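You operate a simulated robot arm through the tools that you are given. There is no shell and no other tool. Be economical: measure what you need, move in short steps, check, and stop when the job is done.

Carry out the task below with a simulated robot arm. There is one attempt and no reset: what you move stays moved.

TASK
Blend at MID to a light froth, switch off, dial to OFF, lid off.
Fine: lay the lid on the bench.

Only the result counts: the job must be done as asked and must still hold three seconds after the hand-in. Knocking over, shifting, dropping, spilling or breaking anything else fails it. Lids that push on must go on centred and level and be pressed home; caps that screw on are set level and turned clockwise until they are tight.

THE ROBOT
A 7-joint arm with a two-finger parallel gripper, fixed in place. Base frame: the origin is at the foot of the arm, x ahead of it, y to its left, z up. Units: mm, degrees, N and s.
Its first joint turns from -66.0 to 66.0 degrees. Payload 2.4 kg.
The tool frame sits at the grasp point between the pads (the TCP): z along the fingers, y along the line on which they close. The tips reach 30 mm beyond it. The gripper opens to 94 mm. The fingers are 28 mm wide and 10 mm thick; the gripper's body (50 by 96 mm) begins 55 mm behind the TCP.
Orientation is that of the tool frame in the base frame, as a unit quaternion [w, x, y, z]. With the fingers straight down and closing along the base's y, the tool's x points along the base's -x, its y along +y and its z along -z.

THE INTERFACE
- The arm moves only by the tool move_arm. Its argument "rows" is text: rows parted by semicolons, each of 7 numbers parted by spaces: the shift along the base's x, y, z in mm, then the turn, a rotation vector about the base's x, y, z in degrees, then the gripper command, from -1 (fully open) to 1 (shut), values between in proportion. In form: tx ty tz wx wy wz gripper; .... A call has 1 to 8 rows; each row is the pose to reach, as a shift and turn from the pose commanded when the call began. Each row takes 0.2 s and may step no farther than 50 mm and 8.6 degrees from the row before; otherwise, or with a gripper value out of range, the whole call is refused. Where a pose cannot be reached the arm comes as near as it can. A force on the tool above 40 N (or 10 N above the force at the start of the call, whichever is more), or a blocked arm, ends the call early, and 0.2 s more pass. The fingers move at their own pace (about 153 mm/s each) and stop on an object; they squeeze with about 34 N. The grip force told is the motor's: it shows also when the fingers shut on nothing. Time passes only in rows, and 0.2 s behind the last, so rows that repeat a pose let the fingers close. The reply holds the time, the measured pose of the TCP, the force on the tool along the base axes, the opening and the grip force, in the units named above and with some noise, and new pictures: "show" is both (left out), scene, wrist or none.
- Cameras (640 x 400 px; columns grow to the right, rows downward): "scene" is fixed at [41, 474.7, 1452.3]; the picture's right is [-0.74, -0.67, 0.00], its down [-0.33, 0.36, -0.87] and it looks along [0.59, -0.64, -0.49] (base axes); focal length 358 px, centre (320, 200). "wrist" rides on the gripper at [76, 14, -103] in the tool frame; the picture's right is [-0.18, 0.98, 0.00], its down [-0.75, -0.14, -0.64] and it looks along [-0.63, -0.12, 0.77] (tool axes); focal length 243 px, centre (320, 200). There is no depth. A picture from a camera that has moved, and an enlarged one, comes with that camera's place and axes in the base frame and with its lens.
- zoom(camera, box): a new picture of the part [left, top, right, bottom] of that camera's present view, enlarged. No time passes.
- finish_job(): hands the job in; it is judged then, once.

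Go step by step. Nothing tells you positions but the pictures and the camera data: compare them with the known pose of the tool, close in by small moves and look again before you grip or let go. The budget is 120 turns and 200 pictures, counting those below and the enlarged ones. Unless the task says otherwise, let go and move clear before handing in, and close with one line.

The tools are called after ">>>" by a JSON object that holds its "name" and its "arguments". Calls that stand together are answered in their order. move_arm: Moves the arm, as the interface text tells. Its arguments: {"type":"object","properties":{"rows":{"type":"string"},"show":{"type":"string","enum":["both","scene","wrist","none"]}},"required":["rows"]} The other tools are called the same way: zoom (camera, box) takes an enlarged picture of a part of a camera's view; finish_job () hands the job in.

At the start:

```text
clock: 0.0
ee_pos: [384.5, -187.4, 1255.0]
tool_rot: [0.0, 0.0, 1.0, 0.001]
ft_force: [0.0, -0.2, -0.3]
opening: 94.2
grasp_force: 0.1
```

scene: 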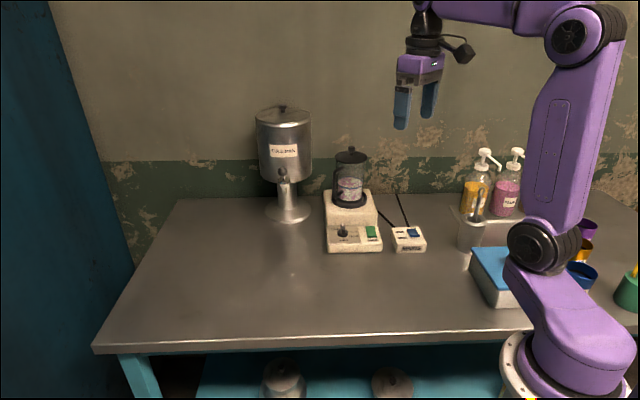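
wrist: 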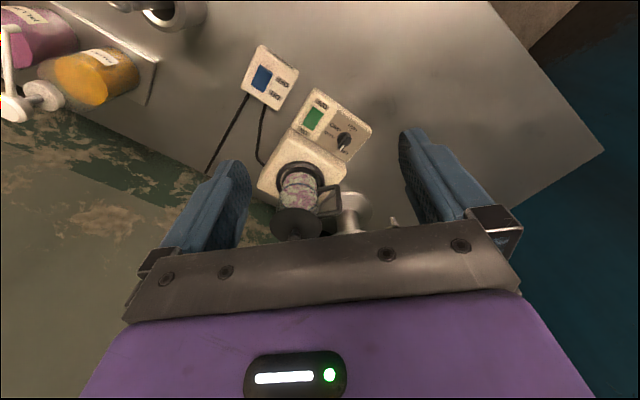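

I see a blender with a jar and lid, a control panel with a dial and green switch, and a separate box with a blue switch. I'll zoom in on both.

>>> {"name": "zoom", "arguments": {"camera": "scene", "box": [300, 130, 440, 260]}}

>>> {"name": "zoom", "arguments": {"camera": "wrist", "box": [230, 30, 390, 250]}}

```text
3.08 times, centred on (370, 195) of scene
camera zoom: at [41.0, 474.7, 1452.3], right [-0.74, -0.67, 0.0], down [-0.33, 0.36, -0.87], along [0.59, -0.64, -0.49], focal length 1102 px, centre (166, 215)
```

zoom: 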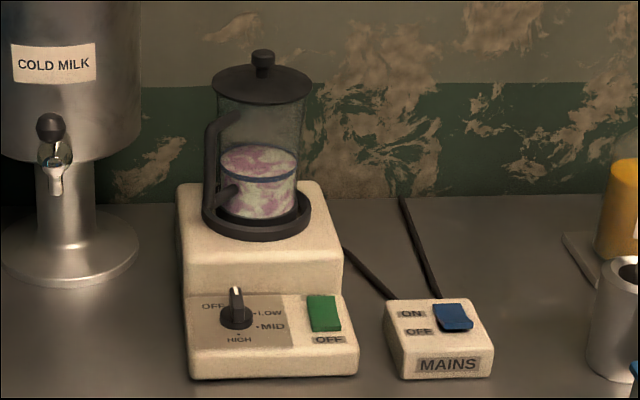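

```text
1.82 times, centred on (310, 140) of wrist
camera zoom: at [307.7, -173.7, 1357.5], right [0.18, 0.98, 0.0], down [0.75, -0.14, 0.64], along [0.63, -0.12, -0.77], focal length 441 px, centre (338, 309)
```

zoom: 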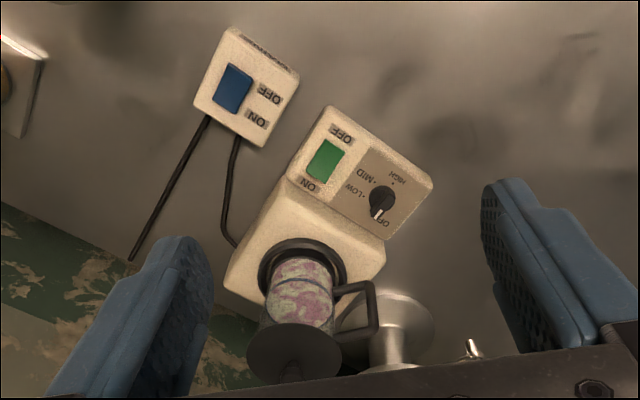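

The dial seems to sit at OFF, and I can't yet tell how the mains rocker is set. The two cameras place the panel at slightly different heights, so I'll move nearer to get a better baseline.

>>> {"name": "move_arm", "arguments": {"rows": "-10 0 -45 0 0 0 -1; -20 0 -90 0 0 0 -1; -30 0 -130 0 0 0 -1; -30 0 -130 0 0 0 -1", "show": "both"}}

```text
clock: 1.0
ee_pos: [354.1, -188.5, 1124.5]
tool_rot: [0.001, 0.0, 1.0, 0.0]
ft_force: [-0.6, 0.5, -0.3]
opening: 94.1
grasp_force: 0.1
camera wrist: at [277.8, -174.0, 1227.3], right [0.18, 0.98, 0.0], down [0.75, -0.14, 0.64], along [0.63, -0.12, -0.77], focal length 243 px, centre (320, 200)
```

scene: 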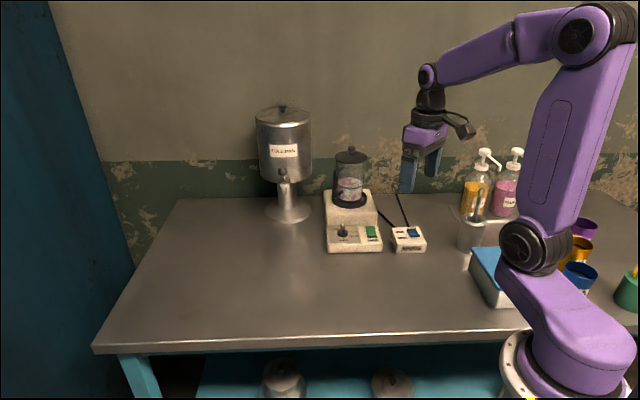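
wrist: 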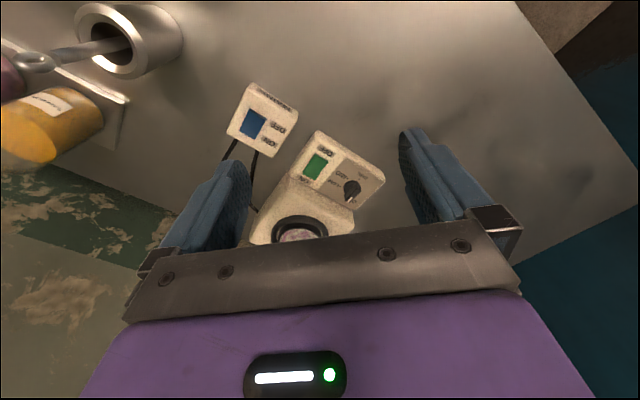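

>>> {"name": "zoom", "arguments": {"camera": "wrist", "box": [210, 70, 400, 250]}}

>>> {"name": "zoom", "arguments": {"camera": "scene", "box": [320, 210, 430, 260]}}

```text
2.22 times, centred on (305, 160) of wrist
camera zoom: at [277.8, -174.0, 1227.3], right [0.18, 0.98, 0.0], down [0.75, -0.14, 0.64], along [0.63, -0.12, -0.77], focal length 539 px, centre (353, 289)
```

zoom: 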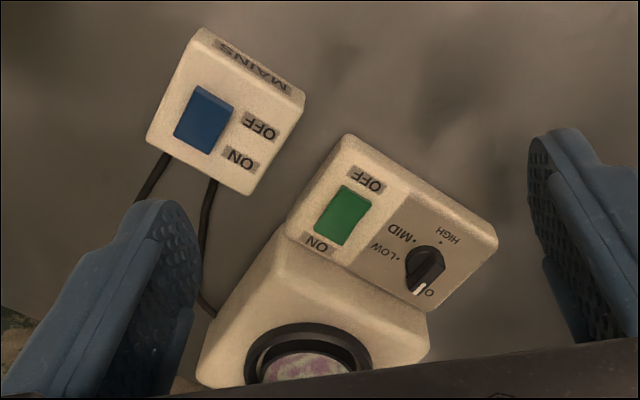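

```text
5.82 times, centred on (375, 235) of scene
camera zoom: at [41.0, 474.7, 1452.3], right [-0.74, -0.67, 0.0], down [-0.33, 0.36, -0.87], along [0.59, -0.64, -0.49], focal length 2084 px, centre (0, -4)
```

zoom: 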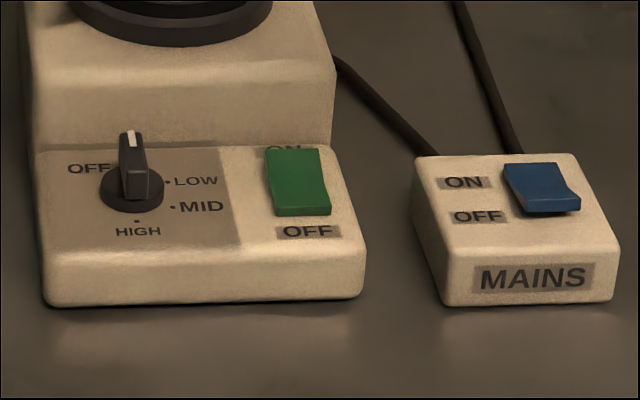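

The panel top looks to be at about z 890 with the dial near (547, -167). The jar axis is near (606, -265) and its knob reaches up to about 1094. I'll rise, turn in line with the blender and look down at it.

>>> {"name": "move_arm", "arguments": {"rows": "0 15 40 0 0 -8 -1; 20 30 60 0 0 -16 -1; 50 50 60 0 0 -24 -1; 80 57 60 0 0 -32 -1; 110 57 60 0 0 -40 -1; 130 57 60 0 0 -46 -1; 130 57 60 0 0 -46 -1", "show": "both"}}

```text
clock: 2.6
ee_pos: [484.0, -130.0, 1185.3]
tool_rot: [0.0, 0.391, 0.92, 0.0]
ft_force: [-0.3, -0.4, -0.1]
opening: 94.2
grasp_force: 0.0
camera wrist: at [441.3, -66.4, 1287.9], right [0.84, 0.55, 0.0], down [0.42, -0.64, 0.64], along [0.35, -0.54, -0.77], focal length 243 px, centre (320, 200)
```

scene: 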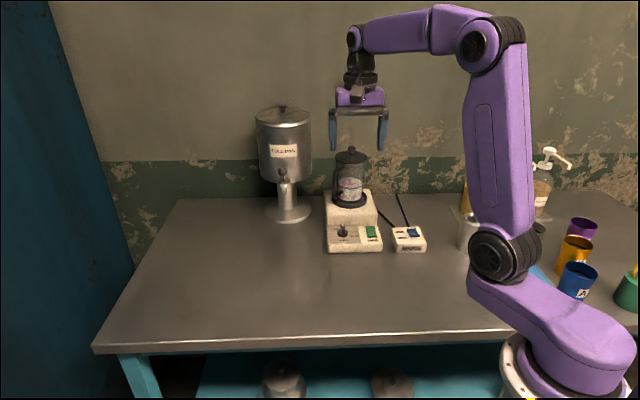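
wrist: 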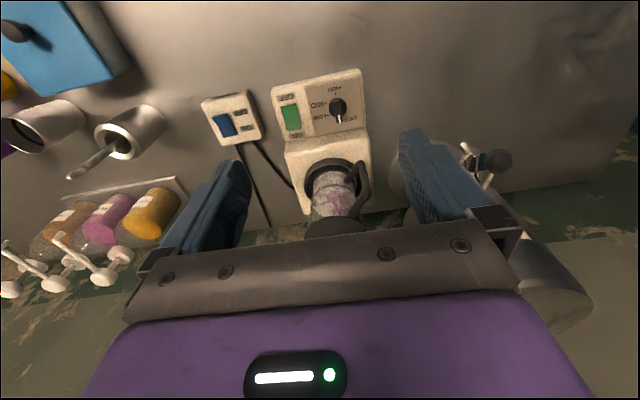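

>>> {"name": "zoom", "arguments": {"camera": "wrist", "box": [190, 60, 400, 240]}}

```text
2.22 times, centred on (295, 150) of wrist
camera zoom: at [441.3, -66.4, 1287.9], right [0.84, 0.55, 0.0], down [0.42, -0.64, 0.64], along [0.35, -0.54, -0.77], focal length 539 px, centre (376, 311)
```

zoom: 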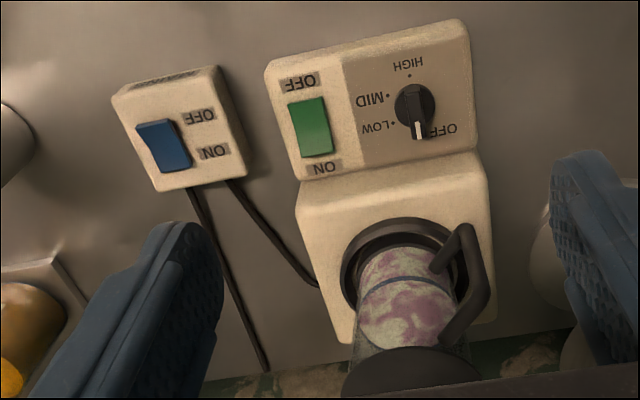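

The dial sits near (545, -168, ~890) and the jar handle points along +y with its outer edge at about (607, -200). I'll move over the dial and come part of the way down to measure it.

>>> {"name": "move_arm", "arguments": {"rows": "30 -19 0 0 0 0 -1; 55 -37 -20 0 0 0 -1; 58 -37 -65 0 0 0 -0.3; 58 -37 -110 0 0 0 -0.3; 58 -37 -150 0 0 0 -0.3; 58 -37 -190 0 0 0 -0.3; 58 -37 -190 0 0 0 -0.3", "show": "both"}}

```text
clock: 4.2
ee_pos: [541.3, -168.8, 994.1]
tool_rot: [0.0, 0.391, 0.92, 0.0]
ft_force: [-0.9, 0.1, 0.2]
opening: 61.0
grasp_force: 0.1
camera wrist: at [499.3, -104.1, 1097.8], right [0.84, 0.55, 0.0], down [0.42, -0.64, 0.64], along [0.35, -0.54, -0.77], focal length 243 px, centre (320, 200)
```

scene: 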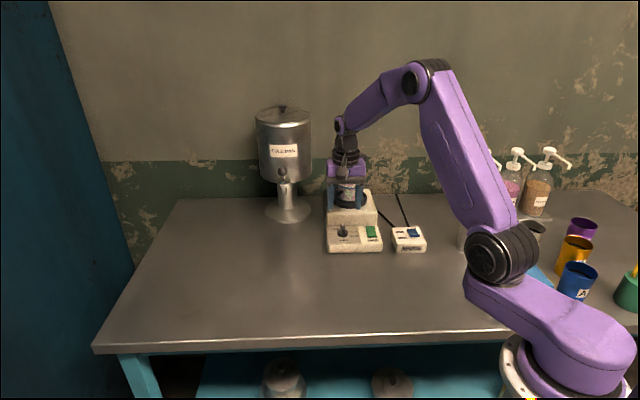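
wrist: 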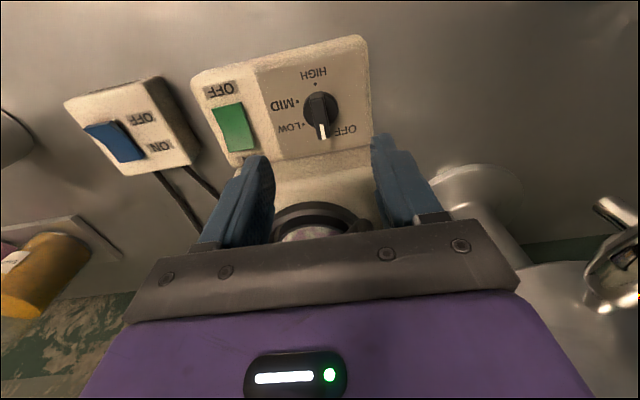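

>>> {"name": "zoom", "arguments": {"camera": "wrist", "box": [190, 30, 390, 155]}}

>>> {"name": "zoom", "arguments": {"camera": "wrist", "box": [60, 70, 260, 195]}}

>>> {"name": "zoom", "arguments": {"camera": "scene", "box": [320, 150, 430, 260]}}

```text
3.20 times, centred on (290, 92) of wrist
camera zoom: at [499.3, -104.1, 1097.8], right [0.84, 0.55, 0.0], down [0.42, -0.64, 0.64], along [0.35, -0.54, -0.77], focal length 776 px, centre (416, 544)
```

zoom: 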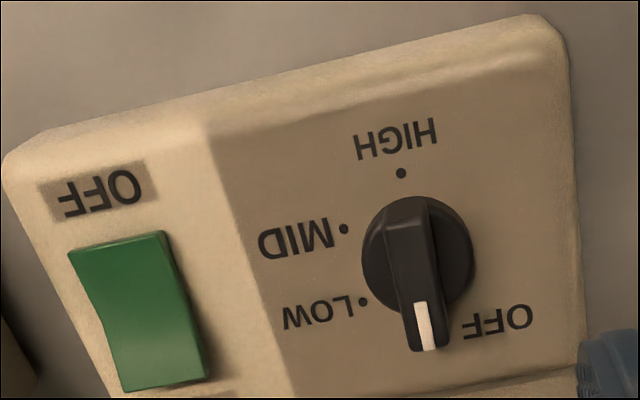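

```text
3.20 times, centred on (160, 132) of wrist
camera zoom: at [499.3, -104.1, 1097.8], right [0.84, 0.55, 0.0], down [0.42, -0.64, 0.64], along [0.35, -0.54, -0.77], focal length 776 px, centre (832, 416)
```

zoom: 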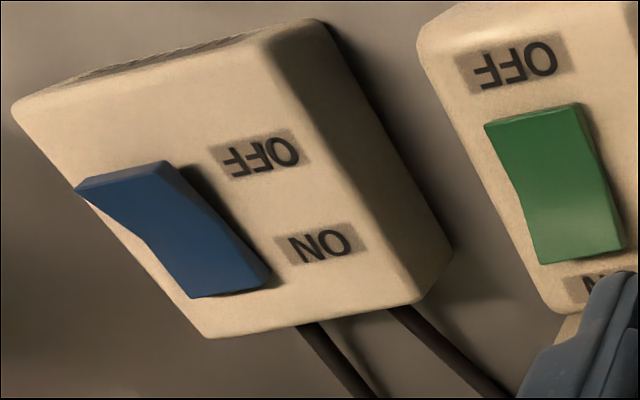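

```text
3.64 times, centred on (375, 205) of scene
camera zoom: at [41.0, 474.7, 1452.3], right [-0.74, -0.67, 0.0], down [-0.33, 0.36, -0.87], along [0.59, -0.64, -0.49], focal length 1302 px, centre (120, 182)
```

zoom: 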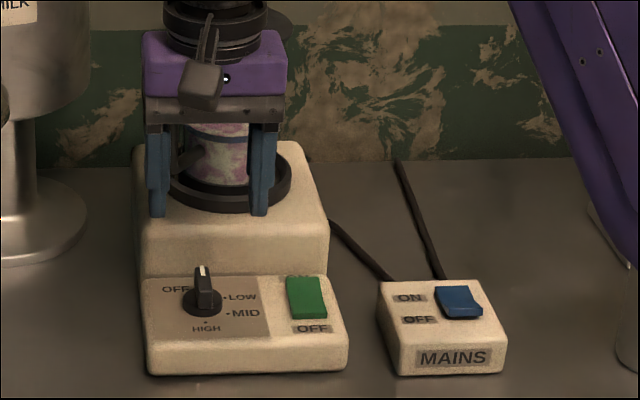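

The mains rocker has its ON end pressed and the green switch has its OFF end pressed, so the blender has power but is switched off. The dial bar runs at about -50° with its centre near (540, -167); I'll line up with it and come lower.

>>> {"name": "move_arm", "arguments": {"rows": "-1 1 -20 0 0 -4 0.1; -1 1 -40 0 0 -4 0.1; -1 1 -52 0 0 -4 0.1; -1 1 -52 0 0 -4 0.1", "show": "both"}}

>>> {"name": "zoom", "arguments": {"camera": "wrist", "box": [240, 90, 400, 250]}}

>>> {"name": "zoom", "arguments": {"camera": "scene", "box": [310, 170, 400, 260]}}

```text
clock: 5.2
ee_pos: [540.3, -168.4, 943.0]
tool_rot: [0.0, 0.422, 0.906, -0.001]
ft_force: [-0.3, -0.3, 0.4]
opening: 42.6
grasp_force: 0.2
camera wrist: at [502.6, -99.3, 1046.0], right [0.87, 0.49, 0.0], down [0.38, -0.67, 0.64], along [0.31, -0.56, -0.77], focal length 243 px, centre (320, 200)
```

scene: 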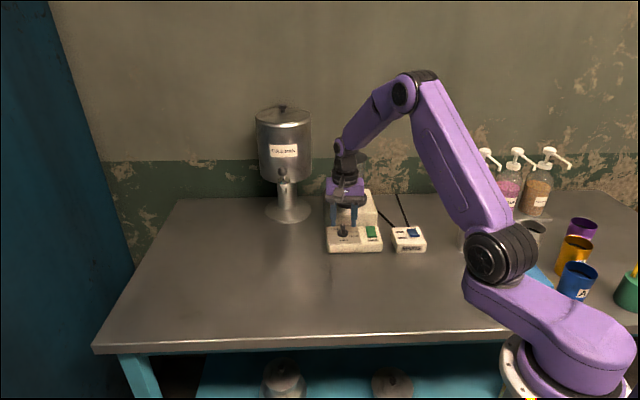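
wrist: 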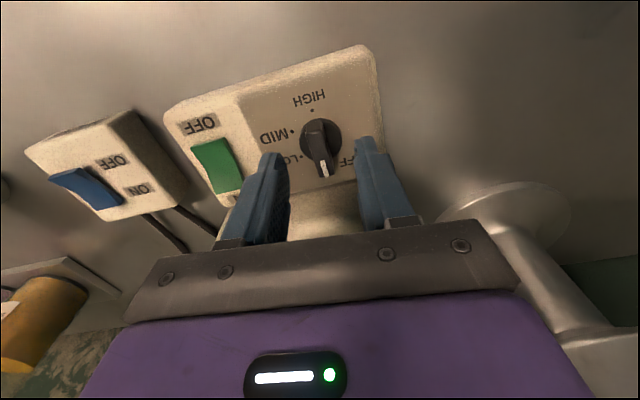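

```text
2.50 times, centred on (320, 170) of wrist
camera zoom: at [502.6, -99.3, 1046.0], right [0.87, 0.49, 0.0], down [0.38, -0.67, 0.64], along [0.31, -0.56, -0.77], focal length 606 px, centre (320, 275)
```

zoom: 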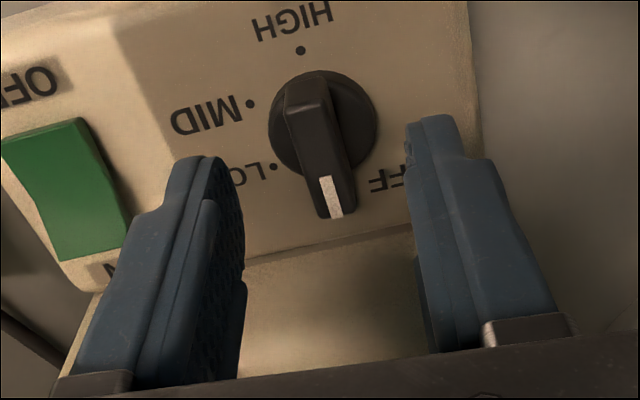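

```text
4.44 times, centred on (355, 215) of scene
camera zoom: at [41.0, 474.7, 1452.3], right [-0.74, -0.67, 0.0], down [-0.33, 0.36, -0.87], along [0.59, -0.64, -0.49], focal length 1592 px, centre (164, 133)
```

zoom: 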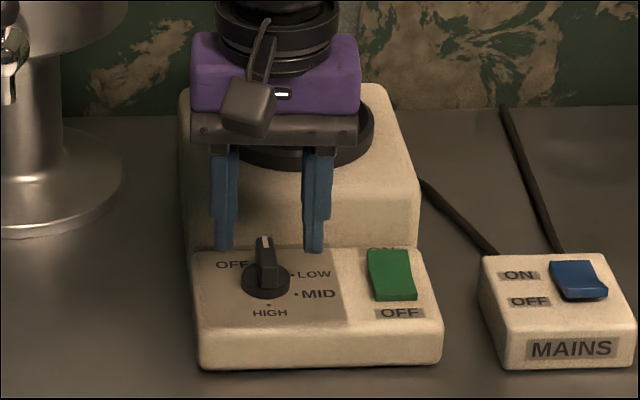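

The fingers straddle the bar evenly. I'll lower about 15 mm more and close.

>>> {"name": "move_arm", "arguments": {"rows": "-1 3 -6 0 0 0 0.1; -1 3 -11 0 0 0 0.1; -1 3 -15 0 0 0 0.1; -1 3 -15 0 0 0 1; -1 3 -15 0 0 0 1; -1 3 -15 0 0 0 1", "show": "wrist"}}

>>> {"name": "zoom", "arguments": {"camera": "scene", "box": [310, 170, 400, 260]}}

```text
clock: 6.6
ee_pos: [539.1, -163.3, 928.2]
tool_rot: [-0.001, 0.423, 0.906, -0.001]
ft_force: [-8.8, 0.1, 1.8]
opening: 10.6
grasp_force: 44.6
camera wrist: at [501.2, -96.5, 1030.9], right [0.87, 0.49, 0.0], down [0.38, -0.67, 0.64], along [0.31, -0.56, -0.77], focal length 243 px, centre (320, 200)
```

wrist: 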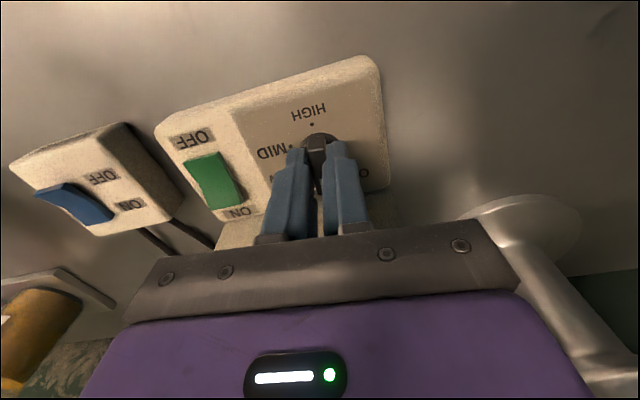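

```text
4.44 times, centred on (355, 215) of scene
camera zoom: at [40.8, 474.7, 1452.3], right [-0.74, -0.67, 0.0], down [-0.33, 0.36, -0.87], along [0.59, -0.64, -0.49], focal length 1592 px, centre (164, 133)
```

zoom: 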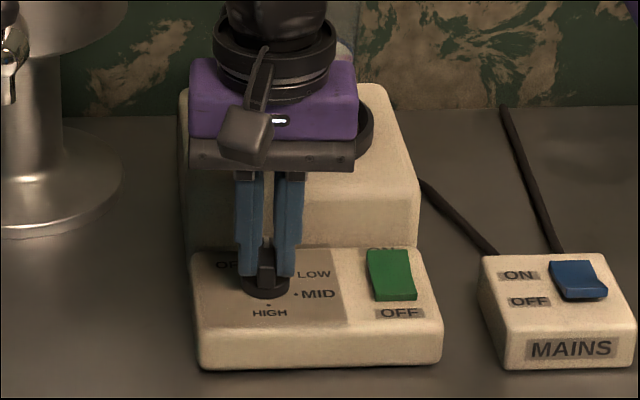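

The bar is gripped at 10.6 mm. I'll turn it clockwise in small steps and watch the forces.

>>> {"name": "move_arm", "arguments": {"rows": "0 0 0 0 0 -7 1; 0 0 0 0 0 -14 1; 0 0 0 0 0 -21 1; 0 0 0 0 0 -28 1", "show": "wrist"}}

```text
clock: 7.6
ee_pos: [540.8, -164.6, 928.0]
tool_rot: [0.001, 0.63, 0.777, 0.0]
ft_force: [-2.2, 3.1, 3.4]
opening: 10.8
grasp_force: 44.4
camera wrist: at [538.5, -85.9, 1030.8], right [1.0, 0.02, 0.0], down [0.02, -0.77, 0.64], along [0.01, -0.64, -0.77], focal length 243 px, centre (320, 200)
```

wrist: 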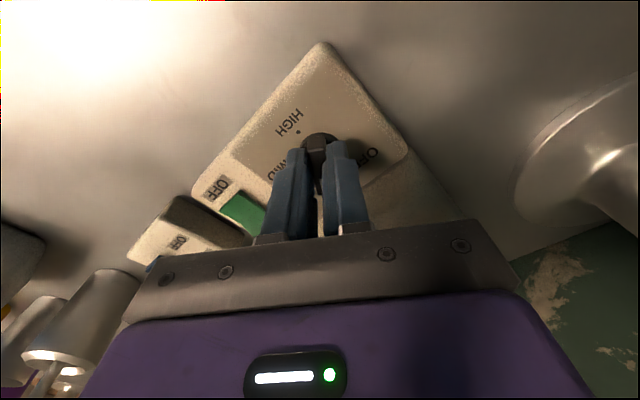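

Turning smoothly with low force. Continuing.

>>> {"name": "move_arm", "arguments": {"rows": "0 0 0 0 0 -7.5 1; 0 0 0 0 0 -15 1; 0 0 0 0 0 -22.5 1; 0 0 0 0 0 -30 1; 0 0 0 0 0 -37.5 1; 0 0 0 0 0 -45 1", "show": "both"}}

```text
clock: 9.0
ee_pos: [543.3, -163.9, 926.8]
tool_rot: [0.003, 0.879, 0.476, 0.003]
ft_force: [29.2, 4.8, -11.2]
opening: 11.0
grasp_force: 44.3
camera wrist: at [595.3, -107.4, 1031.0], right [0.72, -0.69, 0.01], down [-0.53, -0.55, 0.64], along [-0.44, -0.47, -0.77], focal length 243 px, centre (320, 200)
```

scene: 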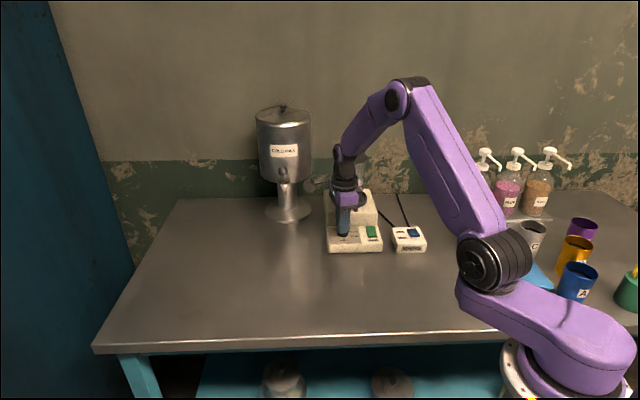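
wrist: 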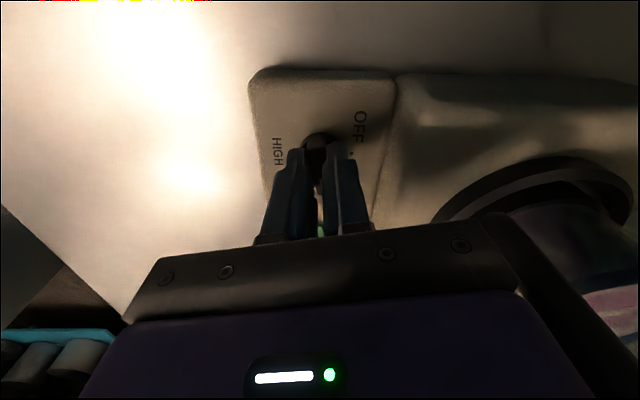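

A sideways force has built up because the knob axis lies a few mm toward +x. I'll check the clearance to the jar handle before correcting.

>>> {"name": "zoom", "arguments": {"camera": "scene", "box": [310, 140, 410, 260]}}

>>> {"name": "zoom", "arguments": {"camera": "wrist", "box": [400, 130, 640, 300]}}

```text
3.33 times, centred on (360, 200) of scene
camera zoom: at [42.1, 474.8, 1452.2], right [-0.74, -0.67, 0.0], down [-0.33, 0.36, -0.87], along [0.59, -0.64, -0.49], focal length 1194 px, centre (187, 200)
```

zoom: 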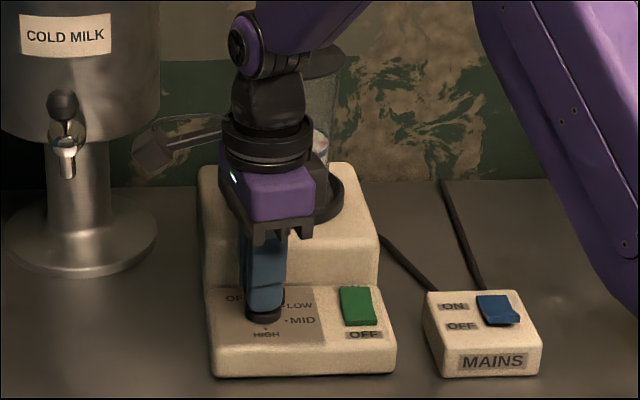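

```text
2.35 times, centred on (520, 215) of wrist
camera zoom: at [595.3, -107.4, 1031.0], right [0.72, -0.69, 0.01], down [-0.53, -0.55, 0.64], along [-0.44, -0.47, -0.77], focal length 571 px, centre (-151, 165)
```

zoom: 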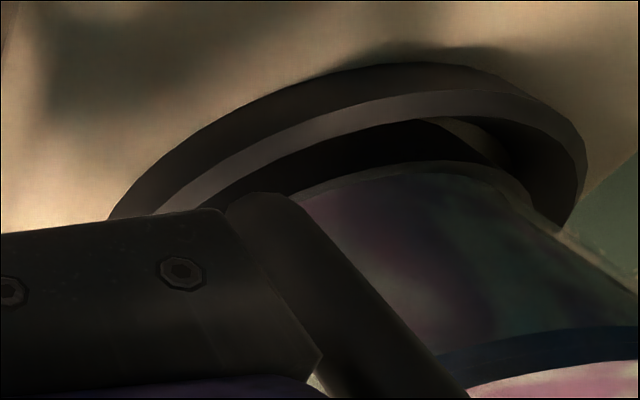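

The knob has turned about 70° and the hand is getting near the jar handle. I'll let go of the bar, lean the hand away from the jar about the closing axis, re-centre and grip again.

>>> {"name": "move_arm", "arguments": {"rows": "0 0 0 0 0 0 0.4; 0 0 0 0 0 0 0.4; 3 -4 2 5.0 -3.2 0 0.4; 1.5 -5.5 2 10.1 -6.5 0 0.4; 1.5 -5.5 2 10.1 -6.5 0 0.4", "show": "both"}}

>>> {"name": "zoom", "arguments": {"camera": "scene", "box": [310, 140, 410, 260]}}

>>> {"name": "zoom", "arguments": {"camera": "wrist", "box": [230, 60, 430, 250]}}

```text
clock: 10.2
ee_pos: [541.5, -169.1, 930.0]
tool_rot: [-0.05, 0.874, 0.474, 0.093]
ft_force: [-0.5, 0.1, 0.0]
opening: 28.1
grasp_force: 0.2
camera wrist: at [582.2, -133.1, 1046.2], right [0.73, -0.69, -0.04], down [-0.59, -0.65, 0.47], along [-0.35, -0.32, -0.88], focal length 243 px, centre (320, 200)
```

scene: 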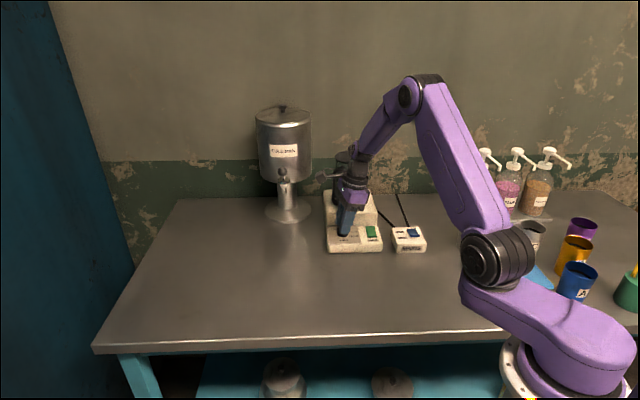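
wrist: 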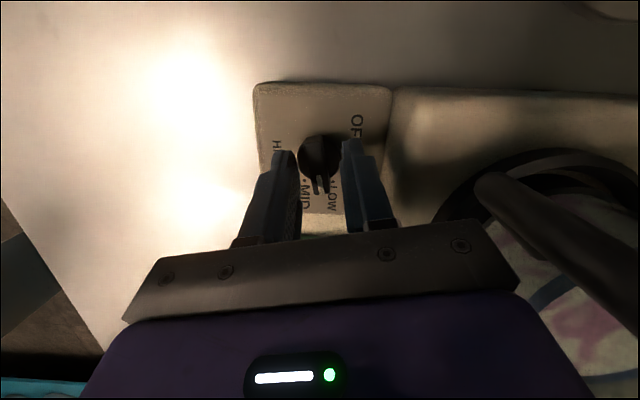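

```text
3.33 times, centred on (360, 200) of scene
camera zoom: at [41.0, 474.7, 1452.3], right [-0.74, -0.67, 0.0], down [-0.33, 0.36, -0.87], along [0.59, -0.64, -0.49], focal length 1194 px, centre (187, 200)
```

zoom: 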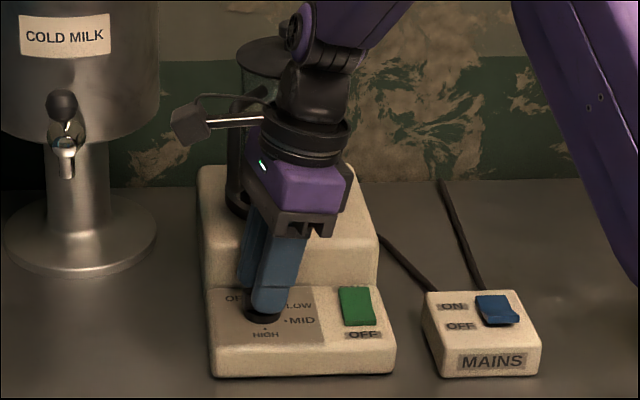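

```text
2.11 times, centred on (330, 155) of wrist
camera zoom: at [582.2, -133.1, 1046.2], right [0.73, -0.69, -0.04], down [-0.59, -0.65, 0.47], along [-0.35, -0.32, -0.88], focal length 511 px, centre (299, 295)
```

zoom: 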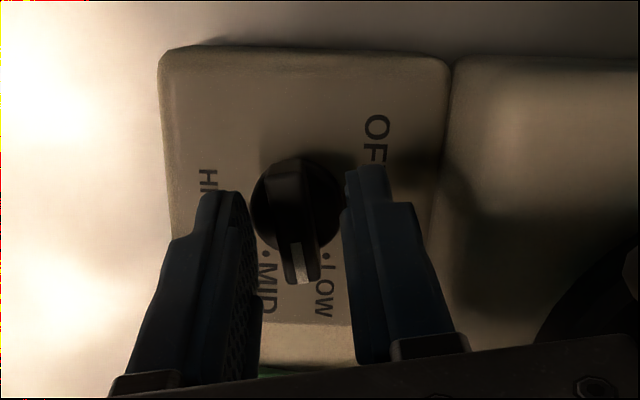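

The lean gives good clearance, and the pointer is now between LOW and MID. I'll grip again and turn about 45° more around the knob axis.

>>> {"name": "move_arm", "arguments": {"rows": "0 0 0 0 0 0 1; 0 0 0 0 0 0 1; -0.5 0.3 0 0 0 -7.5 1; -1 0.6 0 0 0 -15 1; -1.4 0.9 0 0 0 -22.5 1; -1.8 1.4 0 0 0 -30 1; -2.1 1.8 0 0 0 -37.5 1; -2.4 2.2 0 0 0 -45 1", "show": "both"}}

>>> {"name": "zoom", "arguments": {"camera": "scene", "box": [310, 140, 410, 260]}}

>>> {"name": "zoom", "arguments": {"camera": "wrist", "box": [230, 60, 430, 250]}}

```text
clock: 12.0
ee_pos: [538.1, -166.8, 929.3]
tool_rot: [-0.011, 0.989, 0.103, 0.104]
ft_force: [-9.7, 1.6, 4.5]
opening: 11.1
grasp_force: 44.7
camera wrist: at [593.8, -170.3, 1046.0], right [0.03, -1.0, -0.04], down [-0.88, -0.04, 0.47], along [-0.47, 0.02, -0.88], focal length 243 px, centre (320, 200)
```

scene: 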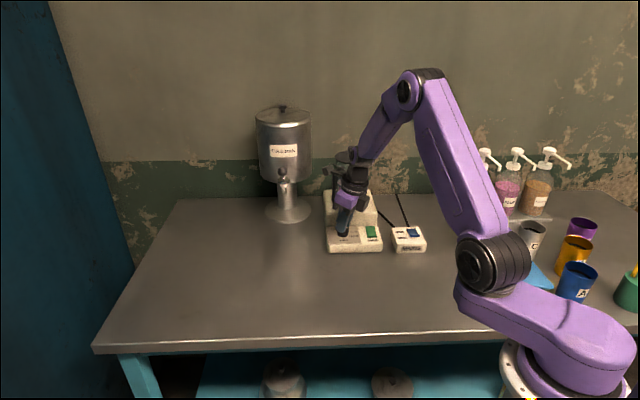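
wrist: 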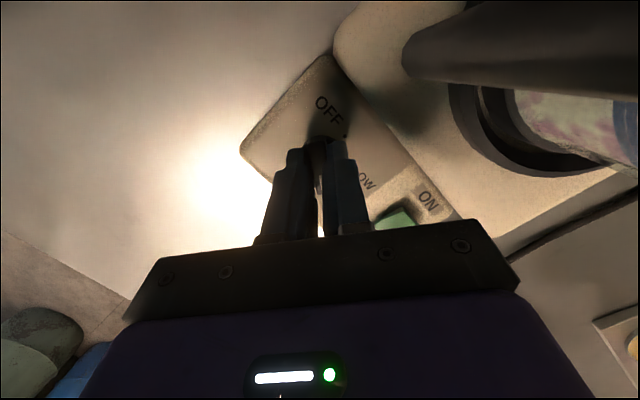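

```text
3.33 times, centred on (360, 200) of scene
camera zoom: at [40.7, 474.8, 1452.3], right [-0.74, -0.67, 0.0], down [-0.33, 0.36, -0.87], along [0.59, -0.64, -0.49], focal length 1194 px, centre (187, 200)
```

zoom: 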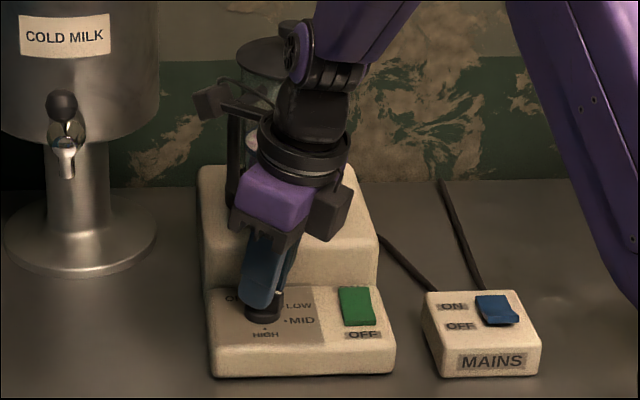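

```text
2.11 times, centred on (330, 155) of wrist
camera zoom: at [593.8, -170.3, 1046.0], right [0.03, -1.0, -0.04], down [-0.88, -0.04, 0.47], along [-0.47, 0.02, -0.88], focal length 511 px, centre (299, 295)
```

zoom: 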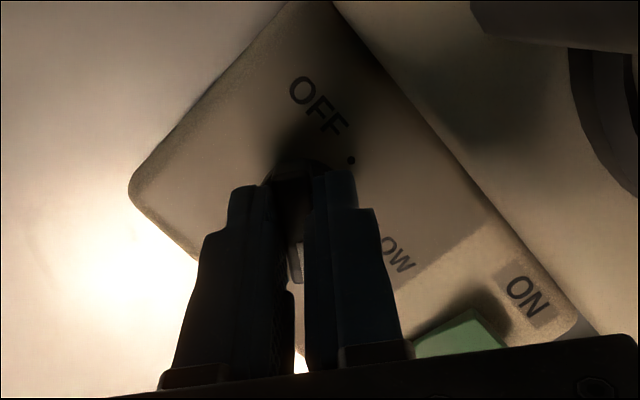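

Released next, then retreat along the tool axis to check the pointer against the MID mark.

>>> {"name": "move_arm", "arguments": {"rows": "0 0 0 0 0 0 0.3; 0 0 0 0 0 0 0.3; -5 0 25 0 0 0 0.3; -12 0 55 0 0 0 0.3; -25 0 95 0 0 0 -0.2; -25 0 95 0 0 0 -0.2", "show": "both"}}

>>> {"name": "zoom", "arguments": {"camera": "scene", "box": [310, 140, 410, 260]}}

>>> {"name": "zoom", "arguments": {"camera": "wrist", "box": [230, 60, 430, 250]}}

```text
clock: 13.4
ee_pos: [513.0, -167.4, 1025.7]
tool_rot: [-0.011, 0.989, 0.104, 0.104]
ft_force: [0.1, 0.2, -0.5]
opening: 56.3
grasp_force: 0.1
camera wrist: at [569.7, -170.2, 1141.6], right [0.03, -1.0, -0.04], down [-0.88, -0.04, 0.47], along [-0.47, 0.02, -0.88], focal length 243 px, centre (320, 200)
```

scene: 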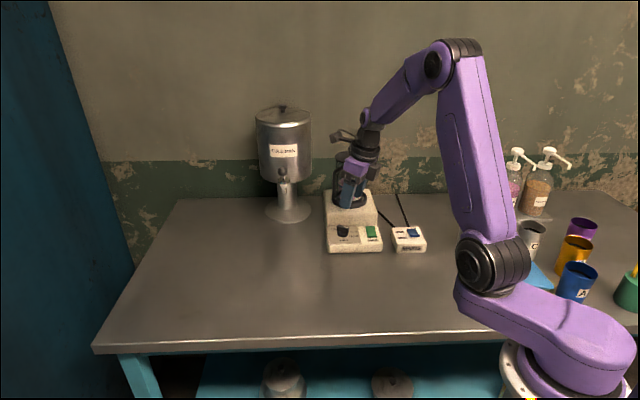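
wrist: 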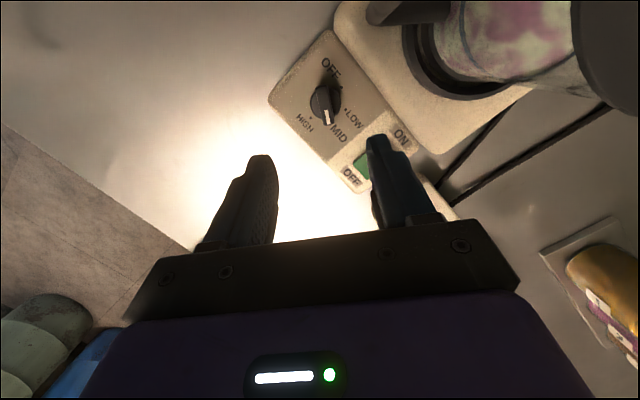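

```text
3.33 times, centred on (360, 200) of scene
camera zoom: at [41.0, 474.7, 1452.3], right [-0.74, -0.67, 0.0], down [-0.33, 0.36, -0.87], along [0.59, -0.64, -0.49], focal length 1194 px, centre (187, 200)
```

zoom: 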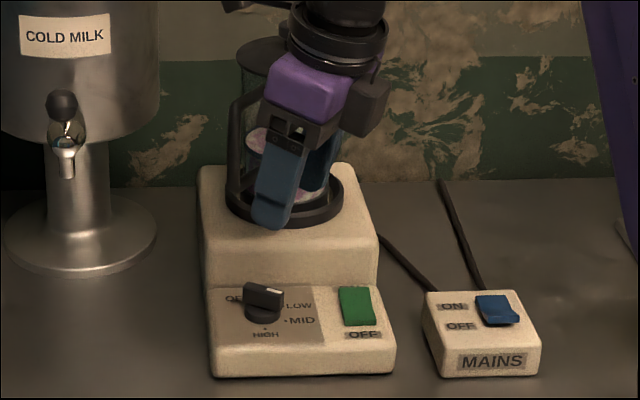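

```text
2.11 times, centred on (330, 155) of wrist
camera zoom: at [569.7, -170.2, 1141.6], right [0.03, -1.0, -0.04], down [-0.88, -0.04, 0.47], along [-0.47, 0.02, -0.88], focal length 511 px, centre (299, 295)
```

zoom: 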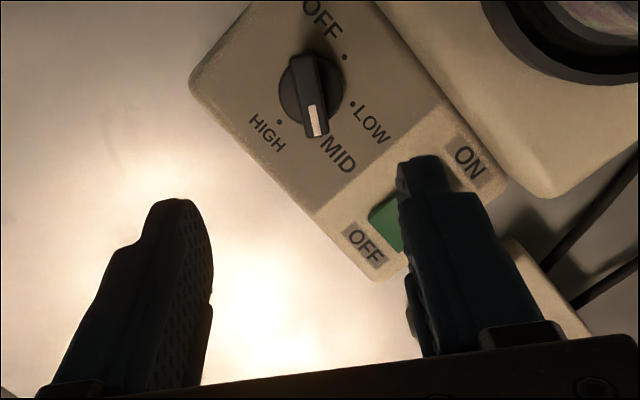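

The pointer sits right on MID. Next I straighten the hand and turn it back to face the front, then press the ON end of the green rocker, near (492, -231).

>>> {"name": "move_arm", "arguments": {"rows": "-15 -5 20 -1.2 5.8 0 0.5; -30 -10 45 -2.5 11.7 0 1; -30 -10 45 -2.5 11.7 0 1", "show": "none"}}

>>> {"name": "move_arm", "arguments": {"rows": "0 0 0 0 0 8.5 1; 0 0 0 0 0 17 1; 0 0 0 0 0 25.5 1; 0 0 0 0 0 34 1; 0 0 0 0 0 42.5 1; 0 0 0 0 0 51 1; 0 0 0 0 0 59.5 1; 0 0 0 0 0 68 1", "show": "none"}}

>>> {"name": "move_arm", "arguments": {"rows": "0 -8 0 0 0 8.5 1; 0 -15 0 0 0 17 1; 0 -23 0 0 0 25.5 1; 0 -30 0 0 0 34 1; 0 -35 0 0 0 42.5 1; 0 -40 0 0 0 51 1; 0 -40 0 0 0 54 1", "show": "both"}}

```text
clock: 14.2
ee_pos: [484.4, -176.9, 1069.7]
tool_rot: [0.0, 0.995, 0.104, -0.001]
ft_force: [-0.6, 0.0, -0.7]
opening: 0.0
grasp_force: 33.0
```

```text
clock: 16.0
ee_pos: [484.1, -177.3, 1068.8]
tool_rot: [0.0, 0.765, 0.644, 0.0]
ft_force: [0.7, 0.4, 0.6]
opening: 0.0
grasp_force: 33.4
```

```text
clock: 17.6
ee_pos: [483.9, -217.9, 1069.4]
tool_rot: [0.0, 0.39, 0.921, 0.0]
ft_force: [0.4, 0.4, -0.1]
opening: 0.0
grasp_force: 33.5
camera wrist: at [442.0, -152.8, 1172.6], right [0.83, 0.55, 0.0], down [0.42, -0.64, 0.64], along [0.35, -0.54, -0.77], focal length 243 px, centre (320, 200)
```

scene: 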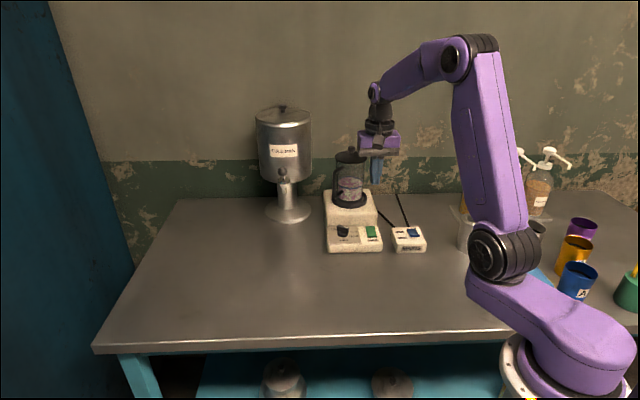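
wrist: 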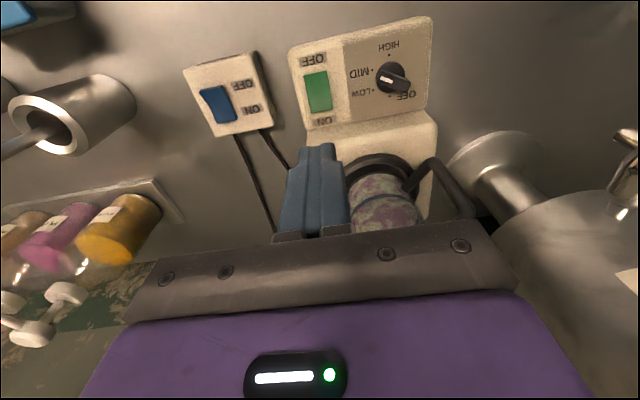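

>>> {"name": "move_arm", "arguments": {"rows": "5 -11 -40 0 0 0 1; 5 -11 -80 0 0 0 1; 5 -11 -115 0 0 0 1; 5 -11 -115 0 0 0 1", "show": "both"}}

>>> {"name": "zoom", "arguments": {"camera": "scene", "box": [310, 140, 430, 260]}}

>>> {"name": "zoom", "arguments": {"camera": "wrist", "box": [220, 60, 440, 250]}}

```text
clock: 18.6
ee_pos: [488.7, -228.7, 953.5]
tool_rot: [0.0, 0.391, 0.92, 0.0]
ft_force: [-0.1, 0.2, -0.2]
opening: 0.0
grasp_force: 33.1
camera wrist: at [446.8, -164.4, 1057.0], right [0.84, 0.55, 0.0], down [0.42, -0.64, 0.64], along [0.35, -0.54, -0.77], focal length 243 px, centre (320, 200)
```

scene: 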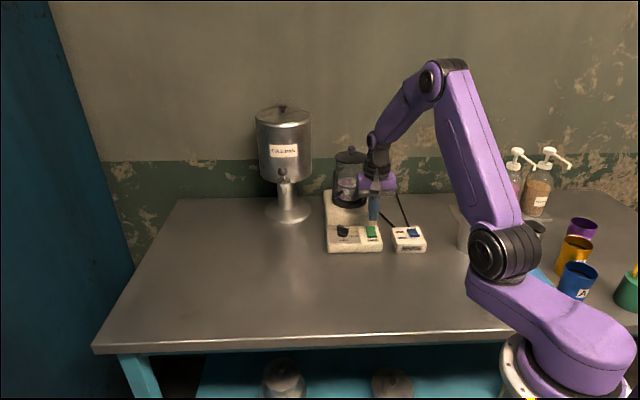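
wrist: 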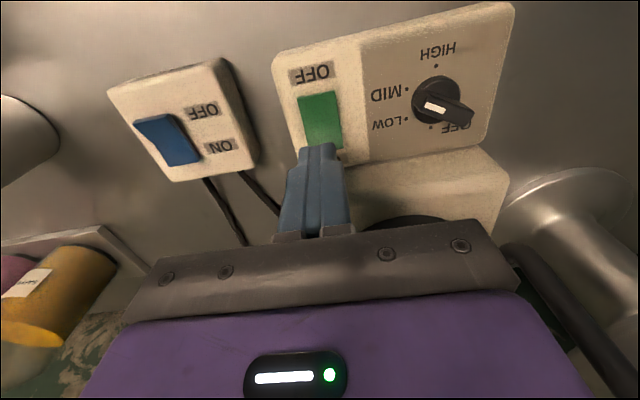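

```text
3.33 times, centred on (370, 200) of scene
camera zoom: at [41.0, 474.7, 1452.3], right [-0.74, -0.67, 0.0], down [-0.33, 0.36, -0.87], along [0.59, -0.64, -0.49], focal length 1194 px, centre (153, 200)
```

zoom: 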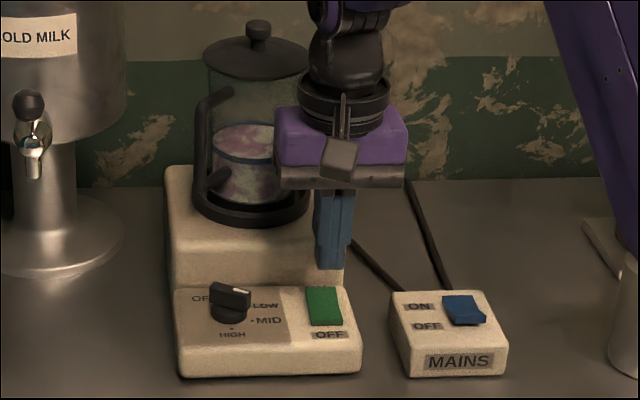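

```text
2.11 times, centred on (330, 155) of wrist
camera zoom: at [446.8, -164.4, 1057.0], right [0.84, 0.55, 0.0], down [0.42, -0.64, 0.64], along [0.35, -0.54, -0.77], focal length 511 px, centre (299, 295)
```

zoom: 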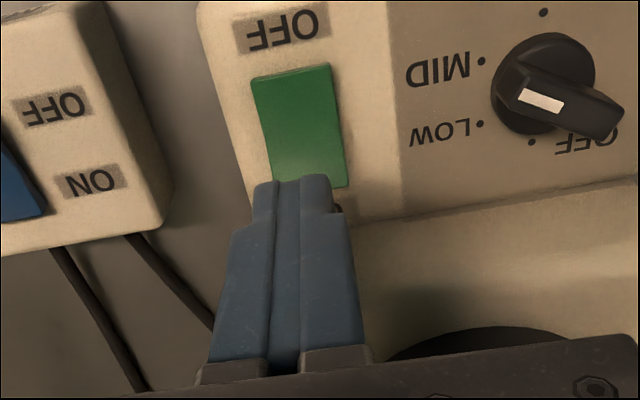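

The closed tips are above the ON half of the green rocker. I'll press down in small steps.

>>> {"name": "move_arm", "arguments": {"rows": "2 2 -8 0 0 0 1; 2 2 -14 0 0 0 1; 2 2 -18 0 0 0 1; 2 2 -21 0 0 0 1; 2 2 -24 0 0 0 1", "show": "both"}}

```text
clock: 19.8
ee_pos: [490.1, -226.0, 929.9]
tool_rot: [-0.001, 0.391, 0.92, 0.0]
ft_force: [-0.2, 0.5, 0.1]
opening: 0.0
grasp_force: 32.7
camera wrist: at [448.2, -161.6, 1033.5], right [0.84, 0.55, 0.0], down [0.42, -0.64, 0.64], along [0.35, -0.54, -0.77], focal length 243 px, centre (320, 200)
```

scene: 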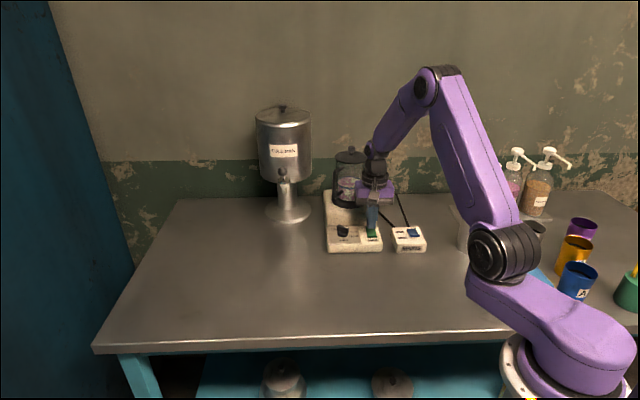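
wrist: 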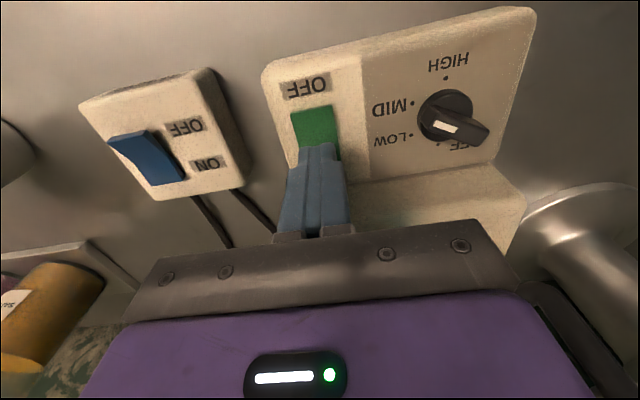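

>>> {"name": "move_arm", "arguments": {"rows": "0 0 -3 0 0 0 1; 0 0 -6 0 0 0 1; 0 0 -9 0 0 0 1", "show": "both"}}

>>> {"name": "zoom", "arguments": {"camera": "wrist", "box": [220, 60, 440, 250]}}

>>> {"name": "zoom", "arguments": {"camera": "scene", "box": [310, 140, 430, 260]}}

```text
clock: 20.6
ee_pos: [490.7, -226.0, 923.9]
tool_rot: [0.0, 0.391, 0.92, 0.0]
ft_force: [-9.5, 4.4, 37.2]
opening: 0.0
grasp_force: 33.1
camera wrist: at [448.1, -161.6, 1026.9], right [0.84, 0.55, 0.0], down [0.42, -0.64, 0.64], along [0.35, -0.54, -0.77], focal length 243 px, centre (320, 200)
```

scene: 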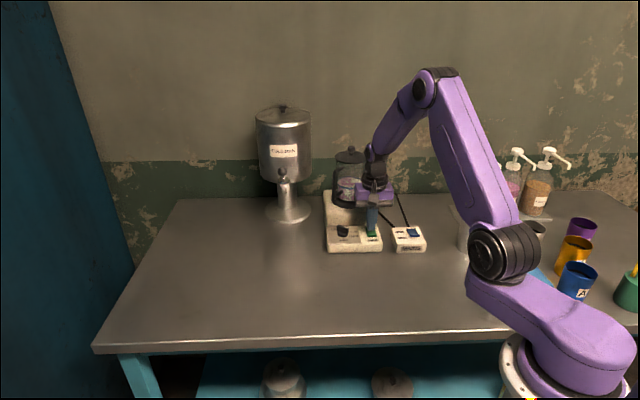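
wrist: 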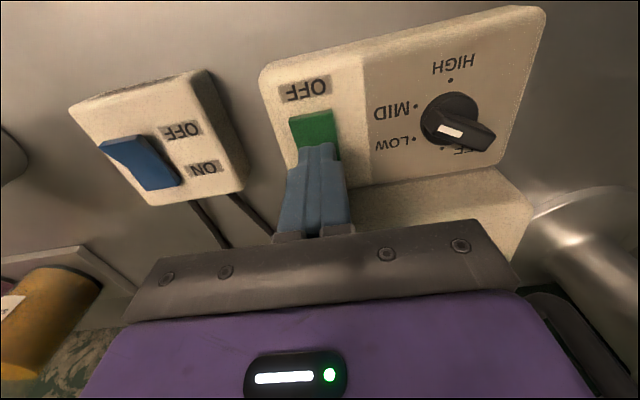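

```text
2.11 times, centred on (330, 155) of wrist
camera zoom: at [448.1, -161.6, 1026.9], right [0.84, 0.55, 0.0], down [0.42, -0.64, 0.64], along [0.35, -0.54, -0.77], focal length 511 px, centre (299, 295)
```

zoom: 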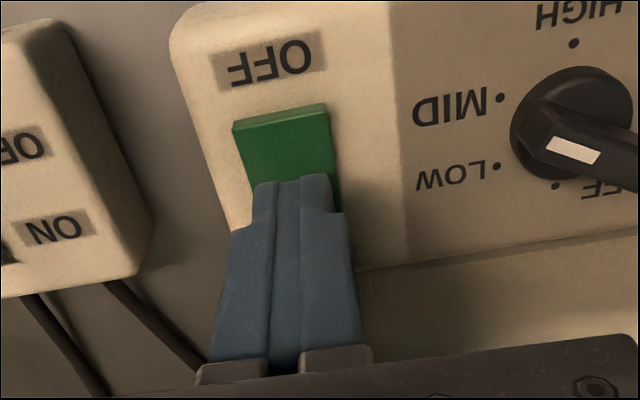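

```text
3.33 times, centred on (370, 200) of scene
camera zoom: at [40.2, 475.1, 1452.2], right [-0.74, -0.67, 0.0], down [-0.33, 0.36, -0.87], along [0.59, -0.64, -0.49], focal length 1194 px, centre (153, 200)
```

zoom: 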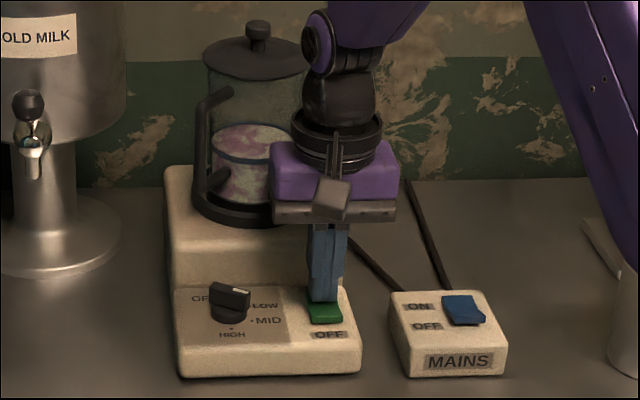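

The rocker has flipped to ON. I'll hover over the OFF end, ready to press, and watch the jar.

>>> {"name": "move_arm", "arguments": {"rows": "0 0 15 0 0 0 1; -14 14 18 0 0 0 1", "show": "scene"}}

>>> {"name": "zoom", "arguments": {"camera": "scene", "box": [310, 140, 430, 260]}}

```text
clock: 21.2
ee_pos: [477.0, -211.2, 939.1]
tool_rot: [-0.002, 0.391, 0.92, -0.001]
ft_force: [-0.3, -1.0, 0.1]
opening: 0.3
grasp_force: 32.7
```

scene: 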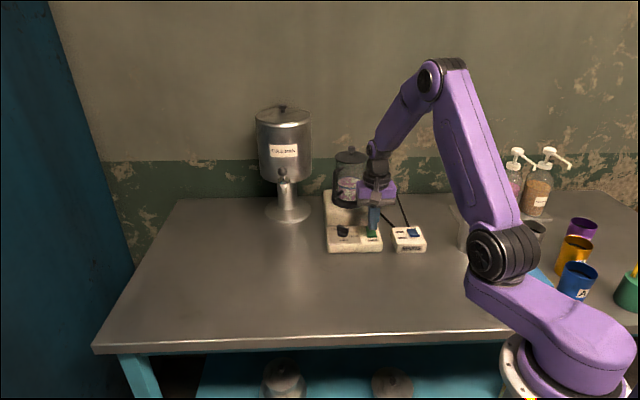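

```text
3.33 times, centred on (370, 200) of scene
camera zoom: at [41.1, 474.7, 1452.3], right [-0.74, -0.67, 0.0], down [-0.33, 0.36, -0.87], along [0.59, -0.64, -0.49], focal length 1194 px, centre (153, 200)
```

zoom: 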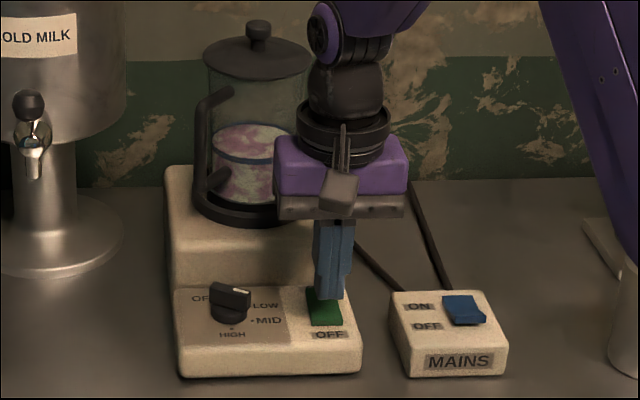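

>>> {"name": "move_arm", "arguments": {"rows": "0 0 0 0 0 0 1; 0 0 0 0 0 0 1", "show": "none"}}

>>> {"name": "zoom", "arguments": {"camera": "scene", "box": [320, 140, 400, 250]}}

```text
clock: 21.8
ee_pos: [477.3, -212.4, 939.6]
tool_rot: [0.0, 0.391, 0.921, 0.0]
ft_force: [-0.6, 0.3, 0.1]
opening: 0.0
grasp_force: 32.9
```

```text
3.64 times, centred on (360, 195) of scene
camera zoom: at [41.0, 474.7, 1452.3], right [-0.74, -0.67, 0.0], down [-0.33, 0.36, -0.87], along [0.59, -0.64, -0.49], focal length 1302 px, centre (174, 218)
```

zoom: 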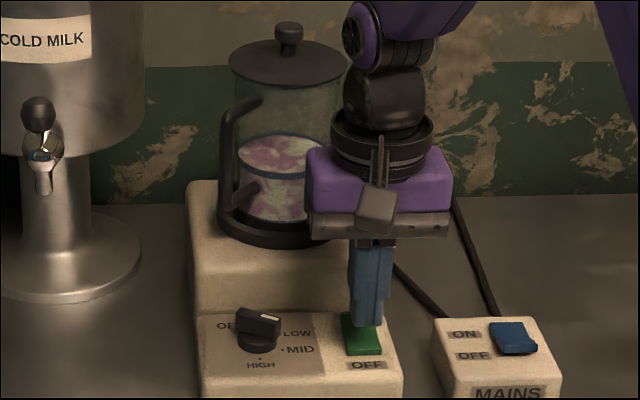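

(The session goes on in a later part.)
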